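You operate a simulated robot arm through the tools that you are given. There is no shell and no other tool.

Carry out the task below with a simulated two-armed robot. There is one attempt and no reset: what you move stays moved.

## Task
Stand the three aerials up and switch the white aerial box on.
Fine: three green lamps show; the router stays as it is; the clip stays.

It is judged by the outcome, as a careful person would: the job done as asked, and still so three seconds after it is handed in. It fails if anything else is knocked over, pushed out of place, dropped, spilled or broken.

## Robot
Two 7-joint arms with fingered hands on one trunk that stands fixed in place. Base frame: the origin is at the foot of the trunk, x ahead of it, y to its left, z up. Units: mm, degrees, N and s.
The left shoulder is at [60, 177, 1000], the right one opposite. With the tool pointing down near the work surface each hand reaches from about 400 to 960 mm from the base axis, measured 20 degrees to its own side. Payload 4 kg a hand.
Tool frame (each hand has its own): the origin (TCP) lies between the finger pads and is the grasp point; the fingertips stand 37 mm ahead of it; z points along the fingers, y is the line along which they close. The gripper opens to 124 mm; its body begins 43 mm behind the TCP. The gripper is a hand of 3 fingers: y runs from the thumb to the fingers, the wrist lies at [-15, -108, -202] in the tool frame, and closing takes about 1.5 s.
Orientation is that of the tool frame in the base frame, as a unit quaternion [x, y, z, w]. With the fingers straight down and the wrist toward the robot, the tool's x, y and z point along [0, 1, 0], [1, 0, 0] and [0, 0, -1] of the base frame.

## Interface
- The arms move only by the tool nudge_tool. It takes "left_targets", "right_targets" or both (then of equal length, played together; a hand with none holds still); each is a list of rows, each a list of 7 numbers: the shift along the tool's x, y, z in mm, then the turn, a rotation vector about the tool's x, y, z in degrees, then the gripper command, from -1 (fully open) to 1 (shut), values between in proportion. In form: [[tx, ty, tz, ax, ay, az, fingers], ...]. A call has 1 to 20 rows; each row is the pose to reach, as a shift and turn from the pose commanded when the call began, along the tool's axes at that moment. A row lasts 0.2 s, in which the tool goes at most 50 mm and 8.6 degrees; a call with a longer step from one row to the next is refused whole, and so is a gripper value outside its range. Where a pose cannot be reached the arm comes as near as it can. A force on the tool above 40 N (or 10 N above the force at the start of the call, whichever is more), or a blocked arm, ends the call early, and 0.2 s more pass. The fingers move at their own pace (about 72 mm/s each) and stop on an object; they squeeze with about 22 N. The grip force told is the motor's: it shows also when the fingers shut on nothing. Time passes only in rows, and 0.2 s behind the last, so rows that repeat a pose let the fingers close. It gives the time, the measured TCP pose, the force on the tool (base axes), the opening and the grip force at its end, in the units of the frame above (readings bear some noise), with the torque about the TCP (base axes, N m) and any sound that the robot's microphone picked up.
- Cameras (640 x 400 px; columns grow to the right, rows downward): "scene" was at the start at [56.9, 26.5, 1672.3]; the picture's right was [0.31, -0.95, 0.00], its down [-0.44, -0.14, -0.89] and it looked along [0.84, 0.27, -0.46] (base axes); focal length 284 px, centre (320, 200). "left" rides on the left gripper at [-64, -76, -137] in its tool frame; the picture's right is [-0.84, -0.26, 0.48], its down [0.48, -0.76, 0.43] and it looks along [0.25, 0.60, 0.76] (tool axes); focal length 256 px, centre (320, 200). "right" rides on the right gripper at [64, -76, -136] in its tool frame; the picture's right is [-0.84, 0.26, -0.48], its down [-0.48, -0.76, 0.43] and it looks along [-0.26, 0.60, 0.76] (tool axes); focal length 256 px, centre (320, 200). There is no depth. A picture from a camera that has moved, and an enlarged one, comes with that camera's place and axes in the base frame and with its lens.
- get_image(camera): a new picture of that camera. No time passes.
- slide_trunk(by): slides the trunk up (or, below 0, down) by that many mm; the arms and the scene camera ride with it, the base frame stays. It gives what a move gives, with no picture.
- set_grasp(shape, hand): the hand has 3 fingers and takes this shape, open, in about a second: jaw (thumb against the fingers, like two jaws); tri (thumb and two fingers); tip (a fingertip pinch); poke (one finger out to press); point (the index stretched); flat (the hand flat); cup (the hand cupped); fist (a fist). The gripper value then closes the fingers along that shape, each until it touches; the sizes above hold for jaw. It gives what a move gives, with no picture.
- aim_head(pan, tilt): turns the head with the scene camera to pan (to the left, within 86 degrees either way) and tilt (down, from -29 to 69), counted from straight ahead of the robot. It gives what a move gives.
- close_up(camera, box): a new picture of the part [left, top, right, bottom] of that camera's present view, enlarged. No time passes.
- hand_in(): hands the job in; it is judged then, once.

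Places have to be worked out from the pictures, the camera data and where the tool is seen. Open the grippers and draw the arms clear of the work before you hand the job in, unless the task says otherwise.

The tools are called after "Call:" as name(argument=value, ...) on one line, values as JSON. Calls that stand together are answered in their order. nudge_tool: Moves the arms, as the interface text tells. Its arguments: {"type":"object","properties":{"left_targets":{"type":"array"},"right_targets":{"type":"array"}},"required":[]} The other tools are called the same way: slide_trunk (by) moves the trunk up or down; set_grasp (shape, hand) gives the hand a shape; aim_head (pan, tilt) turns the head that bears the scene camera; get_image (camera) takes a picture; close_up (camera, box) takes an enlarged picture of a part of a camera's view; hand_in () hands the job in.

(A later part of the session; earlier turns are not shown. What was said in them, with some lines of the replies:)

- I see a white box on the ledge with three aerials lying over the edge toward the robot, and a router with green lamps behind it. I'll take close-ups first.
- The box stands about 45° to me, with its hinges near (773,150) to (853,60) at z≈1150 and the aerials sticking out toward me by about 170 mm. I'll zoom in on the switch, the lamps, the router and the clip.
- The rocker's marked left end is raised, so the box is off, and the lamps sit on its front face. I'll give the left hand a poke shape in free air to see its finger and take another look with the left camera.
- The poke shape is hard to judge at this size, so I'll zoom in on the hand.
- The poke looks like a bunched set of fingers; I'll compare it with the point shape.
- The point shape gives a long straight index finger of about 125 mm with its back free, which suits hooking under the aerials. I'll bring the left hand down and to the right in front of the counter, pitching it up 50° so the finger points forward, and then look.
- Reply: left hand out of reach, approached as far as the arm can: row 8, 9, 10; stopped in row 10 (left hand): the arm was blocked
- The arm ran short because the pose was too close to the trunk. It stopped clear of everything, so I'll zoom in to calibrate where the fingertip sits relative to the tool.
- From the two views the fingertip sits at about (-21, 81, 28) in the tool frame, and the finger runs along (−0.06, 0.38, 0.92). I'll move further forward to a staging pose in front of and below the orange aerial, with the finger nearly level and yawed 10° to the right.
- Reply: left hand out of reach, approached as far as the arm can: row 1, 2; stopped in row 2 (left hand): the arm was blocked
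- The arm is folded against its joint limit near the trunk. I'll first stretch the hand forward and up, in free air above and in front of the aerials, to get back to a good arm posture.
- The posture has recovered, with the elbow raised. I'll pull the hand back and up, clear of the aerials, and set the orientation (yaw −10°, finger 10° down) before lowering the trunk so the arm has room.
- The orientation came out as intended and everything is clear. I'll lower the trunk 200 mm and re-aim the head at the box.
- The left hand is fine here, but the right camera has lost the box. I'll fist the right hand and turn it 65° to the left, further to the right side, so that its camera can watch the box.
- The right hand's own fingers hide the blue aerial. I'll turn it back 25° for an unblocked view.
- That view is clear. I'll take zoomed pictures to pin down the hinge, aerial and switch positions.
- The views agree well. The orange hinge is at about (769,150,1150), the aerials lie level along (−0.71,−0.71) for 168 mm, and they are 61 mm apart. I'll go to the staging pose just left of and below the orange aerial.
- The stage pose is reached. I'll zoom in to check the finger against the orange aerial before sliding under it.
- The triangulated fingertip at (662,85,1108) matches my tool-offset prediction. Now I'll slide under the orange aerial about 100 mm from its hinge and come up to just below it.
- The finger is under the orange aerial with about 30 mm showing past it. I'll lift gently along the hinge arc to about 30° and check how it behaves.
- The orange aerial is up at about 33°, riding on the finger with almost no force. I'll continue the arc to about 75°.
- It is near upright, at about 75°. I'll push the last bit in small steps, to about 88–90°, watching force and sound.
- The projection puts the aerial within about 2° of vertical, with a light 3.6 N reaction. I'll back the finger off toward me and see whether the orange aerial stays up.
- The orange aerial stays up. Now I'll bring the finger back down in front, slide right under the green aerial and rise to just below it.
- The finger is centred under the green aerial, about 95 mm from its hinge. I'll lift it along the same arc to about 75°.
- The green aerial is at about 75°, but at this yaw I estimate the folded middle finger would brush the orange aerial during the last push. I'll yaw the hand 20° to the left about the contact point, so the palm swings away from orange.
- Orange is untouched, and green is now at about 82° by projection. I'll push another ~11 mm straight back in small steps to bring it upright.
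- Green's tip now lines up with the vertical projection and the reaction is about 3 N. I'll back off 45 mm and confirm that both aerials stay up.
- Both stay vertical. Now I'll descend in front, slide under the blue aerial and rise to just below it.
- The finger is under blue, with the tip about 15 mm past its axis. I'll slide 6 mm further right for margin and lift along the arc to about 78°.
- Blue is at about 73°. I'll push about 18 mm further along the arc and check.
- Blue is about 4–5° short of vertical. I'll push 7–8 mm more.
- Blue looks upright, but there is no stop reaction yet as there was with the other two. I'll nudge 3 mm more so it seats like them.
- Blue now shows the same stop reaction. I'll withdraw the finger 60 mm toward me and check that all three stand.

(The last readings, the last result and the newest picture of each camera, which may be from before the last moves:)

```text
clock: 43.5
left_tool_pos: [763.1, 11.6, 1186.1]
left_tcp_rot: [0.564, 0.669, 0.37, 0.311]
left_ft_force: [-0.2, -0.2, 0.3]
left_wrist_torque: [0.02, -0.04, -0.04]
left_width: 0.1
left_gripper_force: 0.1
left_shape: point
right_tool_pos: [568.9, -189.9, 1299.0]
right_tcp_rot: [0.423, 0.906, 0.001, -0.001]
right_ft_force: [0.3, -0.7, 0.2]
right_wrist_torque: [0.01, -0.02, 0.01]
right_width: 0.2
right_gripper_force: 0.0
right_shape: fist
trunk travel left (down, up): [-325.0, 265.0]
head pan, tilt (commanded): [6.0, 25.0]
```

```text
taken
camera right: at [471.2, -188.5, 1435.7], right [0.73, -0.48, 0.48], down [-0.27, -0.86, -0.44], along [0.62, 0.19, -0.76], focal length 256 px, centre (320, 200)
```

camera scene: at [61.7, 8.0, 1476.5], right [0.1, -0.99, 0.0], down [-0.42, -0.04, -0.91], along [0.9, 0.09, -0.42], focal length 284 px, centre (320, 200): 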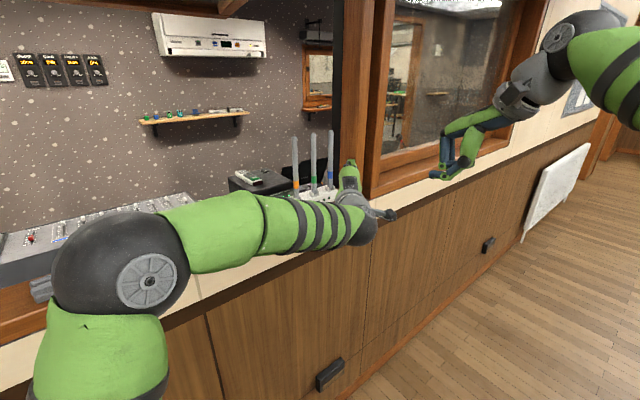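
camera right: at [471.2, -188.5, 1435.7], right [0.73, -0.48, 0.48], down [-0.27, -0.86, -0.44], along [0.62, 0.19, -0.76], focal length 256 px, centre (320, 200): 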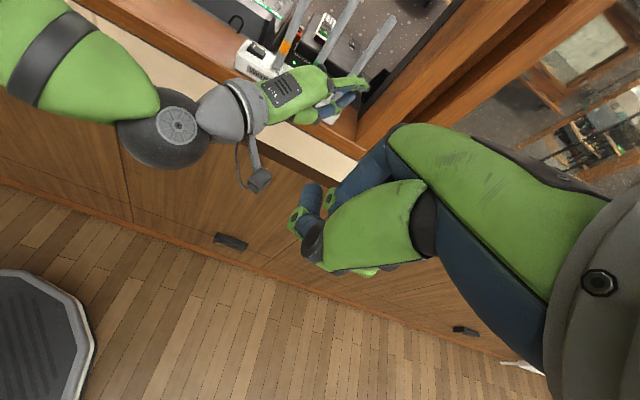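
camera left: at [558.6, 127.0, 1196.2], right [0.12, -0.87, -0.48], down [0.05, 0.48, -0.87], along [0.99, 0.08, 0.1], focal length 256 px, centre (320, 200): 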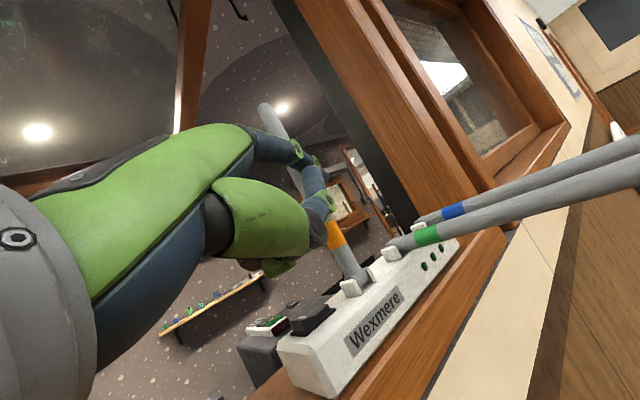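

All three aerials are standing. I'll zoom in on the switch to fix its exact position before moving over it.

Call:
close_up(camera="right", box=[225, 25, 305, 85])

Call:
close_up(camera="scene", box=[250, 120, 370, 220])

Call:
get_image(camera="left")

```text
6.67 times, centred on (265, 55) of right
camera zoom: at [471.2, -188.5, 1435.7], right [0.73, -0.48, 0.48], down [-0.27, -0.86, -0.44], along [0.62, 0.19, -0.76], focal length 1707 px, centre (687, 1167)
```

zoom: 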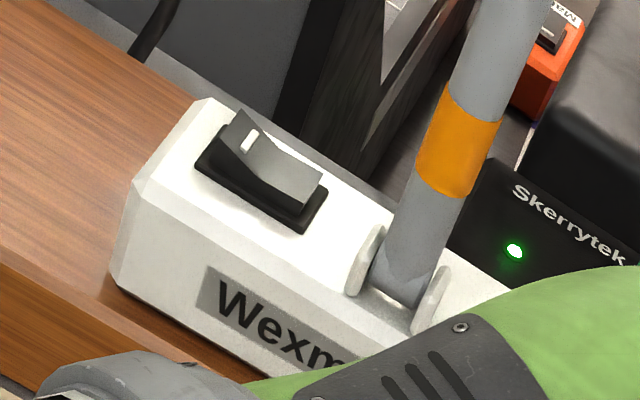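

```text
4.00 times, centred on (310, 170) of scene
camera zoom: at [61.7, 8.0, 1476.5], right [0.1, -0.99, 0.0], down [-0.42, -0.04, -0.91], along [0.9, 0.09, -0.42], focal length 1134 px, centre (360, 320)
```

zoom: 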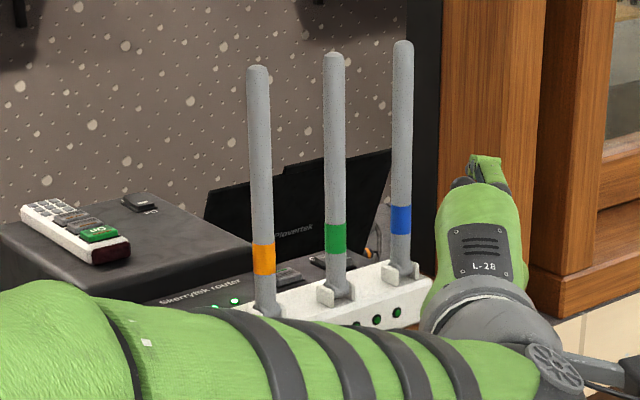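

```text
taken
camera left: at [621.2, -78.1, 1194.4], right [0.41, -0.78, -0.48], down [-0.12, 0.47, -0.87], along [0.9, 0.42, 0.1], focal length 256 px, centre (320, 200)
```

left: 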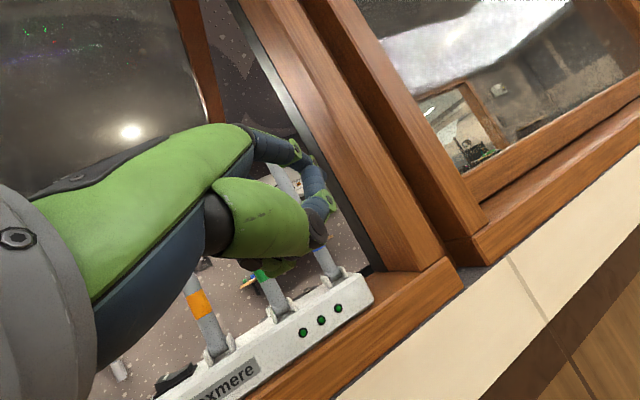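

All three match the vertical projection, and the rocker's mark is at about (747,195,1148). I'll swing the left hand out to the left, well in front of the aerials, tipping the finger to 45° downward for the press.

Call:
nudge_tool(left_targets=[[20, -3.4, -19.1, 5.9, -1.1, 1.3, -1], [40, -6.7, -38.3, 11.7, -2.2, 2.6, -1], [60, -10.1, -57.4, 17.6, -3.3, 3.9, -1], [80, -13.5, -76.5, 23.5, -4.4, 5.1, -1], [100, -16.8, -95.7, 29.3, -5.5, 6.4, -1], [119.9, -20.2, -114.8, 35.2, -6.6, 7.7, -1], [147.4, -22.3, -118.2, 35.2, -6.6, 7.7, -1], [174.8, -24.5, -121.5, 35.2, -6.6, 7.7, -1], [202.3, -26.6, -124.9, 35.2, -6.6, 7.7, -1], [202.3, -26.6, -124.9, 35.2, -6.6, 7.7, -1]])

Call:
get_image(camera="scene")

Call:
get_image(camera="right")

```text
clock: 45.8
left_tool_pos: [608.1, 191.4, 1229.6]
left_tcp_rot: [0.694, 0.693, 0.137, 0.139]
left_ft_force: [0.1, 0.2, -0.6]
left_wrist_torque: [-0.03, 0.0, 0.0]
left_width: 0.0
left_gripper_force: 0.0
left_shape: point
right_tool_pos: [570.3, -188.5, 1298.4]
right_tcp_rot: [0.422, 0.907, 0.001, 0.0]
right_ft_force: [-0.3, 0.3, -0.5]
right_wrist_torque: [0.02, 0.04, 0.0]
right_width: 0.3
right_gripper_force: 0.0
right_shape: fist
trunk travel left (down, up): [-325.0, 265.0]
head pan, tilt (commanded): [6.0, 25.0]
```

```text
taken
camera scene: at [61.7, 8.1, 1476.5], right [0.1, -0.99, 0.0], down [-0.42, -0.04, -0.91], along [0.9, 0.09, -0.42], focal length 284 px, centre (320, 200)
```

scene: 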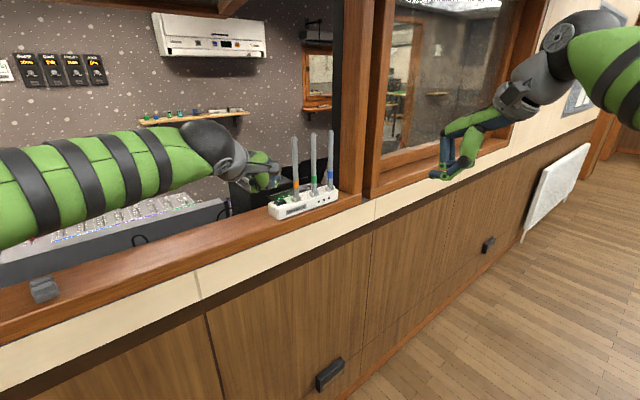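

```text
taken
camera right: at [471.3, -188.6, 1435.7], right [0.73, -0.48, 0.48], down [-0.27, -0.86, -0.44], along [0.62, 0.19, -0.76], focal length 256 px, centre (320, 200)
```

right: 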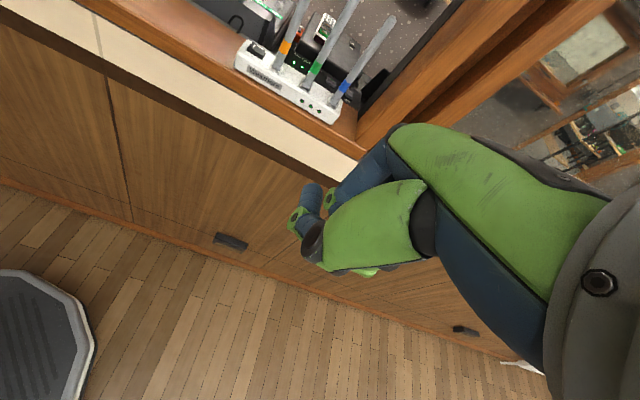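

The left hand is now left of and above the box. I'll zoom in to verify the fingertip position before going over the switch.

Call:
close_up(camera="scene", box=[200, 120, 350, 230])

Call:
get_image(camera="left")

```text
3.64 times, centred on (275, 175) of scene
camera zoom: at [61.7, 8.1, 1476.5], right [0.1, -0.99, 0.0], down [-0.42, -0.04, -0.91], along [0.9, 0.09, -0.42], focal length 1031 px, centre (484, 291)
```

zoom: 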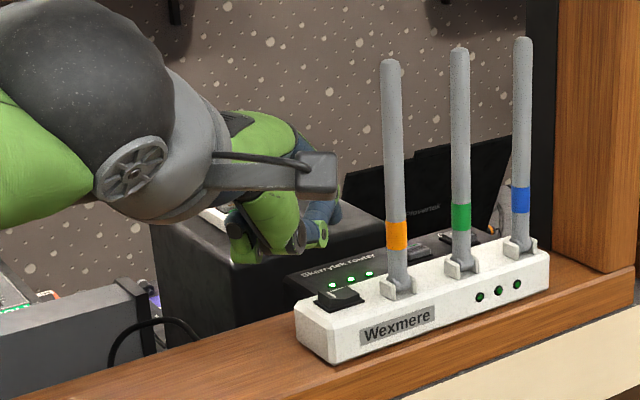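

```text
taken
camera left: at [486.5, 127.6, 1327.0], right [-0.05, -0.84, -0.54], down [-0.53, 0.48, -0.69], along [0.84, 0.25, -0.47], focal length 256 px, centre (320, 200)
```

left: 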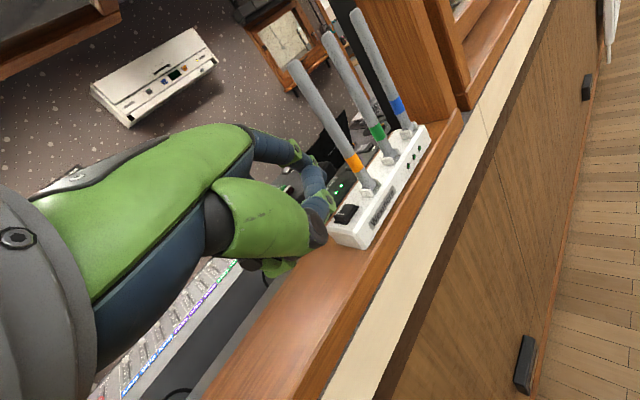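

The fingertip projection agrees. I'll move to about 45 mm above the rocker's marked end.

Call:
nudge_tool(left_targets=[[8.5, 12.3, 19.4, 0, 0, 0, -1], [16.9, 24.5, 38.7, 0, 0, 0, -1], [25.4, 36.8, 58.1, 0, 0, 0, -1], [25.4, 36.8, 58.1, 0, 0, 0, -1]])

Call:
close_up(camera="right", box=[180, 0, 340, 100])

Call:
close_up(camera="scene", box=[200, 120, 350, 230])

Call:
get_image(camera="left")

```text
clock: 46.8
left_tool_pos: [665.1, 217.9, 1189.7]
left_tcp_rot: [0.694, 0.693, 0.137, 0.138]
left_ft_force: [0.8, 0.1, -0.5]
left_wrist_torque: [0.03, 0.05, 0.0]
left_width: 0.0
left_gripper_force: 0.0
left_shape: point
right_tool_pos: [570.3, -188.8, 1299.7]
right_tcp_rot: [0.422, 0.906, 0.0, -0.001]
right_ft_force: [0.0, 0.7, -0.3]
right_wrist_torque: [-0.01, 0.02, -0.01]
right_width: 0.0
right_gripper_force: 0.1
right_shape: fist
trunk travel left (down, up): [-325.0, 265.0]
head pan, tilt (commanded): [6.0, 25.0]
```

```text
4.00 times, centred on (260, 50) of right
camera zoom: at [471.2, -188.5, 1435.8], right [0.73, -0.48, 0.48], down [-0.27, -0.86, -0.44], along [0.62, 0.19, -0.76], focal length 1024 px, centre (560, 800)
```

zoom: 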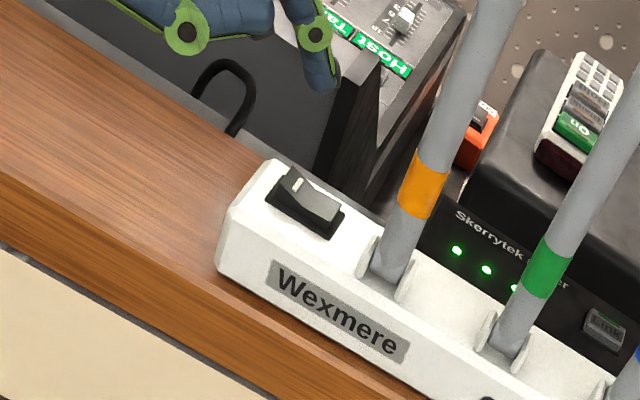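

```text
3.64 times, centred on (275, 175) of scene
camera zoom: at [61.7, 8.1, 1476.5], right [0.1, -0.99, 0.0], down [-0.42, -0.04, -0.91], along [0.9, 0.09, -0.42], focal length 1031 px, centre (484, 291)
```

zoom: 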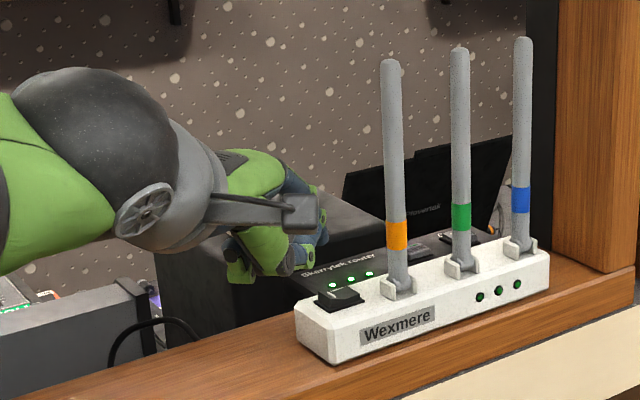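

```text
taken
camera left: at [543.8, 153.2, 1287.0], right [-0.05, -0.84, -0.54], down [-0.53, 0.48, -0.69], along [0.84, 0.25, -0.47], focal length 256 px, centre (320, 200)
```

left: 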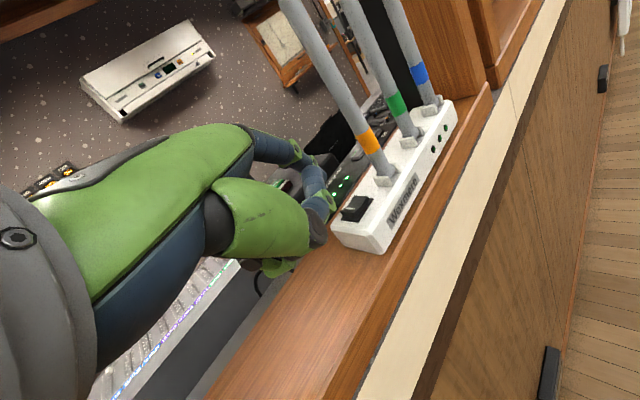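

The fingertip is above the rocker, slightly left of the mark. I'll shift 4 mm toward the mark and come down 35 mm to look again.

Call:
nudge_tool(left_targets=[[-3, -2, 12, 0, 0, 0, -1], [-3, -6.5, 23, 0, 0, 0, -1], [-3, -10.6, 33.5, 0, 0, 0, -1], [-3, -10.6, 33.5, 0, 0, 0, -1]])

Call:
close_up(camera="right", box=[220, 10, 300, 70])

Call:
close_up(camera="scene", box=[250, 160, 310, 220])

Call:
close_up(camera="left", box=[290, 160, 410, 260])

```text
clock: 47.8
left_tool_pos: [668.0, 213.7, 1154.6]
left_tcp_rot: [0.694, 0.693, 0.137, 0.138]
left_ft_force: [0.4, 0.3, -0.2]
left_wrist_torque: [-0.02, -0.01, -0.02]
left_width: 0.0
left_gripper_force: 0.0
left_shape: point
right_tool_pos: [570.1, -188.8, 1298.8]
right_tcp_rot: [0.423, 0.906, 0.001, 0.0]
right_ft_force: [0.7, 0.0, 0.4]
right_wrist_torque: [-0.01, 0.01, -0.02]
right_width: 0.0
right_gripper_force: 0.1
right_shape: fist
trunk travel left (down, up): [-325.0, 265.0]
head pan, tilt (commanded): [6.0, 25.0]
```

```text
6.67 times, centred on (260, 40) of right
camera zoom: at [471.3, -188.5, 1435.7], right [0.73, -0.48, 0.48], down [-0.27, -0.86, -0.44], along [0.62, 0.19, -0.76], focal length 1707 px, centre (720, 1267)
```

zoom: 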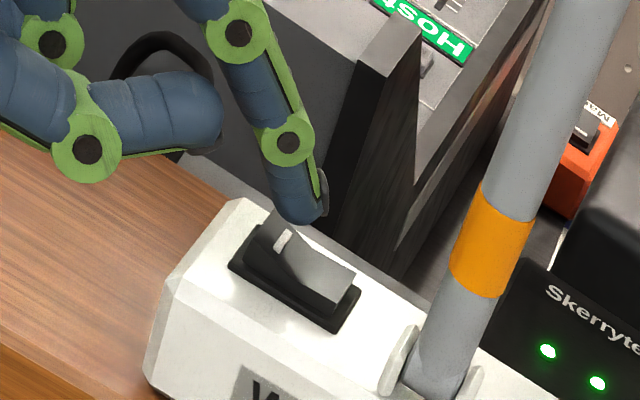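

```text
6.67 times, centred on (280, 190) of scene
camera zoom: at [61.7, 8.1, 1476.5], right [0.1, -0.99, 0.0], down [-0.42, -0.04, -0.91], along [0.9, 0.09, -0.42], focal length 1890 px, centre (587, 267)
```

zoom: 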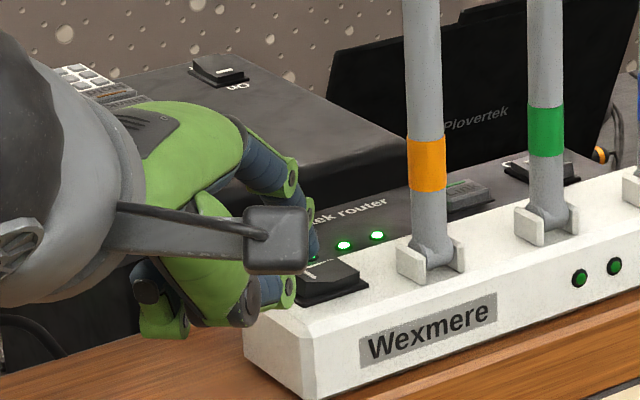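

```text
4.00 times, centred on (350, 210) of left
camera zoom: at [547.0, 149.5, 1251.8], right [-0.05, -0.84, -0.54], down [-0.53, 0.48, -0.69], along [0.84, 0.25, -0.47], focal length 1024 px, centre (200, 160)
```

zoom: 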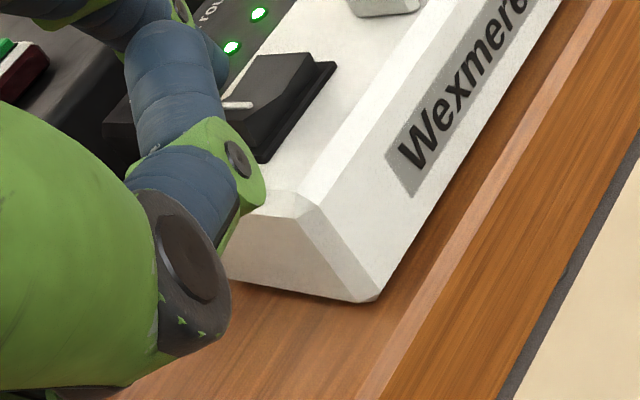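

The tip is about 10 mm above the mark. To give the thumb more clearance over the box's end, I'll steepen the finger by 10° about the tip before pressing.

Call:
nudge_tool(left_targets=[[0, 3.1, -6.9, 5, 0, 0, -1], [0, 6.2, -13.7, 10, 0, 0, -1], [0, 6.2, -13.7, 10, 0, 0, -1]])

Call:
close_up(camera="right", box=[220, 10, 300, 70])

Call:
close_up(camera="left", box=[290, 160, 410, 260])

```text
clock: 48.5
left_tool_pos: [667.6, 212.5, 1169.6]
left_tcp_rot: [0.704, 0.702, 0.076, 0.078]
left_ft_force: [0.3, -0.1, -0.1]
left_wrist_torque: [0.01, 0.0, -0.02]
left_width: 0.0
left_gripper_force: 0.1
left_shape: point
right_tool_pos: [571.0, -187.9, 1299.3]
right_tcp_rot: [0.422, 0.907, 0.001, -0.001]
right_ft_force: [0.5, 0.6, 0.1]
right_wrist_torque: [0.0, 0.02, 0.03]
right_width: 0.0
right_gripper_force: 0.0
right_shape: fist
trunk travel left (down, up): [-325.0, 265.0]
head pan, tilt (commanded): [6.0, 25.0]
```

```text
6.67 times, centred on (260, 40) of right
camera zoom: at [471.2, -188.4, 1435.8], right [0.73, -0.48, 0.48], down [-0.27, -0.86, -0.44], along [0.62, 0.19, -0.76], focal length 1707 px, centre (720, 1267)
```

zoom: 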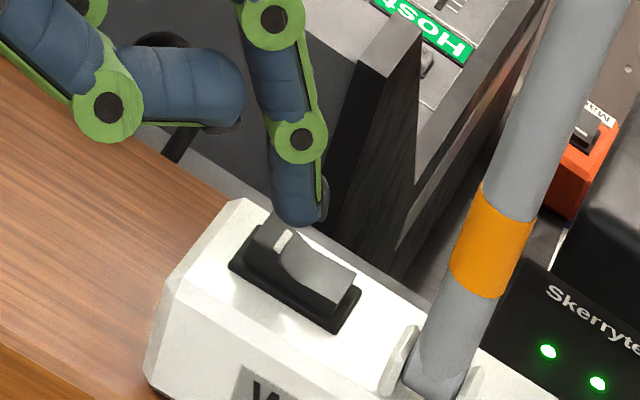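

```text
4.00 times, centred on (350, 210) of left
camera zoom: at [565.4, 148.1, 1286.8], right [-0.15, -0.84, -0.53], down [-0.65, 0.48, -0.59], along [0.75, 0.25, -0.61], focal length 1024 px, centre (200, 160)
```

zoom: 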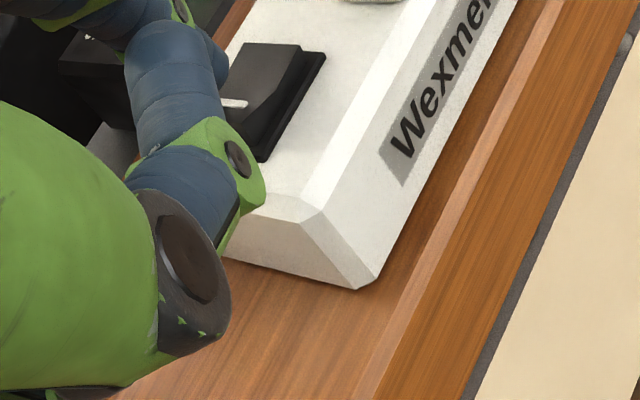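

The alignment looks right. I'll press straight down in small steps, starting with 12 mm.

Call:
nudge_tool(left_targets=[[0, -0.9, 3.9, 0, 0, 0, -1], [0, -1.5, 6.8, 0, 0, 0, -1], [0, -2, 8.8, 0, 0, 0, -1], [0, -2.3, 10.2, 0, 0, 0, -1], [0, -2.6, 11.7, 0, 0, 0, -1], [0, -2.6, 11.7, 0, 0, 0, -1]])

Call:
close_up(camera="right", box=[220, 10, 300, 70])

Call:
close_up(camera="scene", box=[250, 150, 350, 230])

```text
clock: 50.0
left_tool_pos: [666.9, 213.5, 1159.7]
left_tcp_rot: [0.704, 0.702, 0.077, 0.079]
left_ft_force: [-4.8, 0.4, 8.9]
left_wrist_torque: [-0.12, -0.72, -0.03]
left_width: 0.0
left_gripper_force: 0.1
left_shape: point
right_tool_pos: [569.1, -189.2, 1299.7]
right_tcp_rot: [0.423, 0.906, 0.001, -0.001]
right_ft_force: [0.2, 0.8, 0.2]
right_wrist_torque: [0.0, 0.03, -0.01]
right_width: 0.1
right_gripper_force: 0.0
right_shape: fist
trunk travel left (down, up): [-325.0, 265.0]
head pan, tilt (commanded): [6.0, 25.0]
```

```text
6.67 times, centred on (260, 40) of right
camera zoom: at [470.0, -188.6, 1436.2], right [0.73, -0.48, 0.48], down [-0.27, -0.86, -0.44], along [0.62, 0.19, -0.76], focal length 1707 px, centre (720, 1267)
```

zoom: 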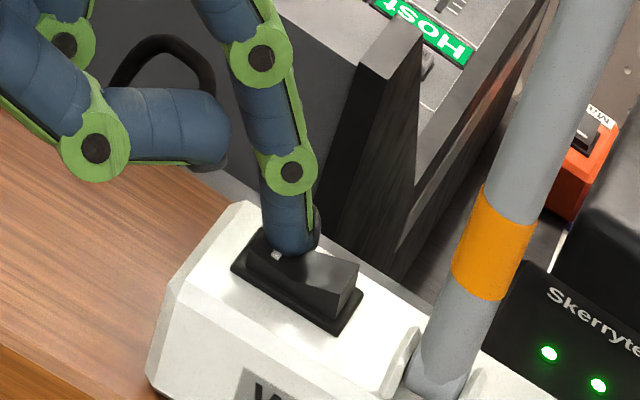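

```text
5.00 times, centred on (300, 190) of scene
camera zoom: at [60.4, 8.0, 1476.7], right [0.1, -0.99, 0.0], down [-0.42, -0.04, -0.91], along [0.9, 0.09, -0.42], focal length 1418 px, centre (420, 250)
```

zoom: 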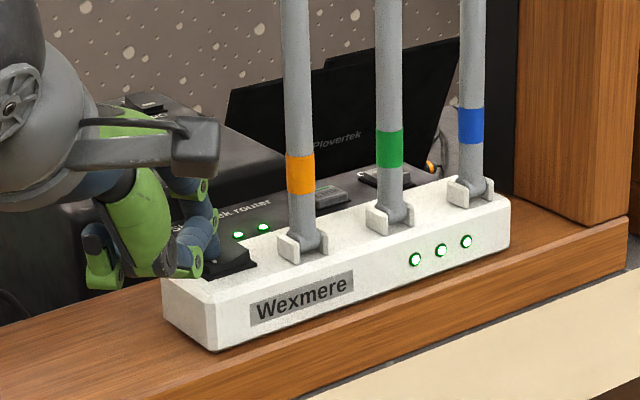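

The rocker has flipped and all three green lamps on the box's front are lit. I'll lift the finger straight up off the switch.

Call:
nudge_tool(left_targets=[[0, 1.1, -4.9, 0, 0, 0, -1], [0, 4.4, -19.5, 0, 0, 0, -1], [0, 10.9, -48.8, 0, 0, 0, -1], [0, 17.4, -78, 0, 0, 0, -1], [0, 17.4, -78, 0, 0, 0, -1]])

Call:
close_up(camera="right", box=[220, 10, 360, 130])

Call:
close_up(camera="scene", box=[230, 120, 350, 230])

```text
clock: 51.1
left_tool_pos: [667.6, 212.0, 1238.8]
left_tcp_rot: [0.703, 0.703, 0.076, 0.077]
left_ft_force: [0.5, 0.0, -0.3]
left_wrist_torque: [0.01, 0.01, 0.01]
left_width: 0.1
left_gripper_force: 0.1
left_shape: point
right_tool_pos: [570.6, -188.0, 1299.0]
right_tcp_rot: [0.423, 0.906, 0.001, -0.001]
right_ft_force: [-0.2, -0.7, -0.1]
right_wrist_torque: [0.05, 0.0, 0.04]
right_width: 0.0
right_gripper_force: 0.1
right_shape: fist
trunk travel left (down, up): [-325.0, 265.0]
head pan, tilt (commanded): [6.0, 25.0]
```

```text
3.33 times, centred on (290, 70) of right
camera zoom: at [471.2, -188.5, 1435.7], right [0.73, -0.48, 0.48], down [-0.27, -0.86, -0.44], along [0.62, 0.19, -0.76], focal length 853 px, centre (420, 633)
```

zoom: 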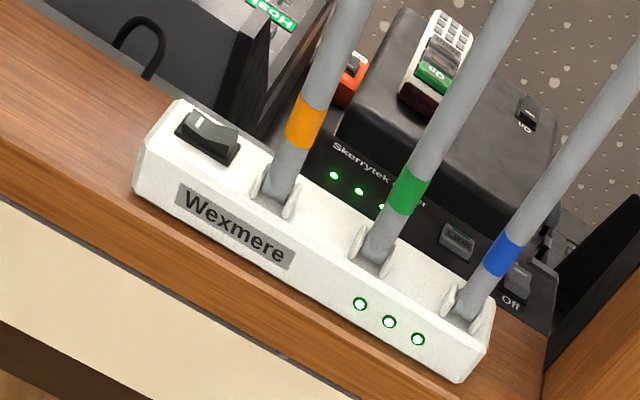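

```text
3.64 times, centred on (290, 175) of scene
camera zoom: at [61.7, 8.1, 1476.5], right [0.1, -0.99, 0.0], down [-0.42, -0.04, -0.91], along [0.9, 0.09, -0.42], focal length 1031 px, centre (429, 291)
```

zoom: 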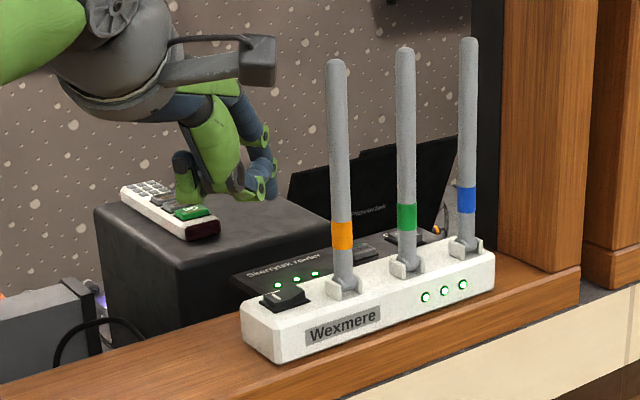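

Three green lamps are on, the router's lamps are unchanged, and all the aerials are upright. I'll draw both arms back, clear of the work.

Call:
nudge_tool(left_targets=[[6.7, -29.4, -13.4, 0, 0, 0, -1], [13.3, -58.9, -26.8, 0, 0, 0, -1], [20, -88.3, -40.1, 0, 0, 0, -1], [26.7, -117.8, -53.5, 0, 0, 0, -1], [33.3, -147.2, -66.9, 0, 0, 0, -1], [40, -176.7, -80.3, 0, 0, 0, -1], [40, -176.7, -80.3, 0, 0, 0, -1]], right_targets=[[1, -16.6, 0, 0, 0, 0, -1], [2, -33.3, 0, 0, 0, 0, -1], [3, -50, 0, 0, 0, 0, -1], [4, -66.6, 0, 0, 0, 0, -1], [5, -83.3, 0, 0, 0, 0, -1], [5.5, -99.9, 0, 0, 0, 0, -1], [5.5, -99.9, 0, 0, 0, 0, -1]])

Call:
get_image(camera="scene")

```text
clock: 52.8
left_tool_pos: [477.4, 251.3, 1279.3]
left_tcp_rot: [0.704, 0.702, 0.077, 0.077]
left_ft_force: [0.6, 0.9, 1.2]
left_wrist_torque: [0.0, -0.04, -0.01]
left_width: 0.0
left_gripper_force: 0.0
left_shape: point
right_tool_pos: [489.4, -248.5, 1299.2]
right_tcp_rot: [0.423, 0.906, 0.001, -0.001]
right_ft_force: [-0.3, -0.9, -0.4]
right_wrist_torque: [0.02, 0.01, 0.0]
right_width: 0.0
right_gripper_force: 0.0
right_shape: fist
trunk travel left (down, up): [-325.0, 265.0]
head pan, tilt (commanded): [6.0, 25.0]
```

```text
taken
camera scene: at [61.8, 8.1, 1476.5], right [0.1, -0.99, 0.0], down [-0.42, -0.04, -0.91], along [0.9, 0.09, -0.42], focal length 284 px, centre (320, 200)
```

scene: 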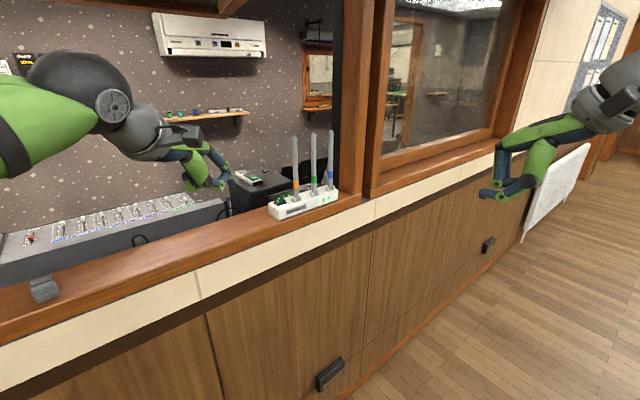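

Both arms are clear. I'll open both hands into the jaw shape and take a last look at the box, router and clip.

Call:
set_grasp(shape="jaw", hand="left")

Call:
set_grasp(shape="jaw", hand="right")

Call:
close_up(camera="scene", box=[240, 120, 350, 230])

Call:
close_up(camera="scene", box=[0, 250, 100, 320])

Call:
get_image(camera="scene")

```text
clock: 53.6
left_tool_pos: [479.6, 252.8, 1280.4]
left_tcp_rot: [0.704, 0.702, 0.076, 0.077]
left_ft_force: [-0.3, -0.8, -0.2]
left_wrist_torque: [0.0, -0.02, 0.01]
left_width: 123.5
left_gripper_force: 0.1
left_shape: jaw
right_tool_pos: [488.7, -247.7, 1297.8]
right_tcp_rot: [0.422, 0.907, 0.0, 0.0]
right_ft_force: [-0.7, -0.1, 0.1]
right_wrist_torque: [0.03, 0.01, 0.01]
right_width: 0.0
right_gripper_force: 0.1
right_shape: fist
trunk travel left (down, up): [-325.0, 265.0]
head pan, tilt (commanded): [6.0, 25.0]
```

```text
clock: 54.5
left_tool_pos: [479.2, 251.8, 1278.8]
left_tcp_rot: [0.704, 0.702, 0.077, 0.078]
left_ft_force: [0.4, 0.8, -0.3]
left_wrist_torque: [0.04, -0.05, -0.01]
left_width: 123.8
left_gripper_force: 0.1
left_shape: jaw
right_tool_pos: [488.9, -249.1, 1299.2]
right_tcp_rot: [0.423, 0.906, 0.0, -0.001]
right_ft_force: [-0.6, -0.3, 0.1]
right_wrist_torque: [0.03, -0.01, 0.0]
right_width: 123.7
right_gripper_force: 0.0
right_shape: jaw
trunk travel left (down, up): [-325.0, 265.0]
head pan, tilt (commanded): [6.0, 25.0]
```

```text
3.64 times, centred on (295, 175) of scene
camera zoom: at [61.6, 8.1, 1476.5], right [0.1, -0.99, 0.0], down [-0.42, -0.04, -0.91], along [0.9, 0.09, -0.42], focal length 1031 px, centre (411, 291)
```

zoom: 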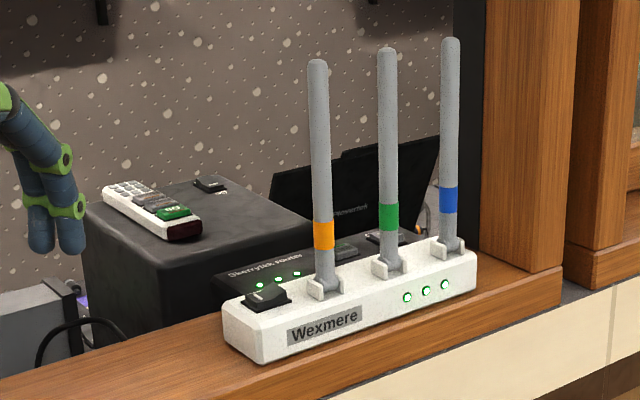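

```text
5.71 times, centred on (50, 285) of scene
camera zoom: at [61.6, 8.1, 1476.5], right [0.1, -0.99, 0.0], down [-0.42, -0.04, -0.91], along [0.9, 0.09, -0.42], focal length 1620 px, centre (1863, -286)
```

zoom: 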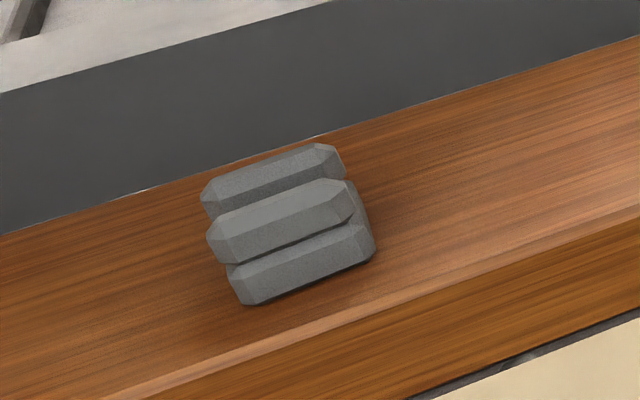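

```text
taken
camera scene: at [61.6, 8.1, 1476.5], right [0.1, -0.99, 0.0], down [-0.42, -0.04, -0.91], along [0.9, 0.09, -0.42], focal length 284 px, centre (320, 200)
```

scene: 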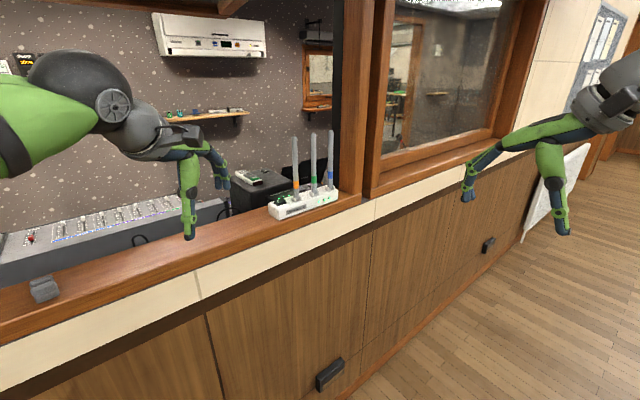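

All three aerials stand upright and the box's three green lamps are lit. The router still shows its three lamps, the clip is where it was, and both arms are clear with the hands open, so I'm handing the job in.

Call:
hand_in()

```text
The job is handed in.
```

All three aerials are standing upright and the white box is switched on. Its three green lamps were lit in the last pictures before I handed the job in.

- **Aerials:** each one stayed vertical after I let go. The middle one came up without touching its neighbour.
- **Switch:** I pressed the marked end of the rocker and it flipped over. The box did not visibly move.
- **Router and clip:** I touched neither. The router still showed its three green lamps, and the clip was where it had been on the ledge.
- **Arms:** both are drawn back clear of the work, with the hands open.
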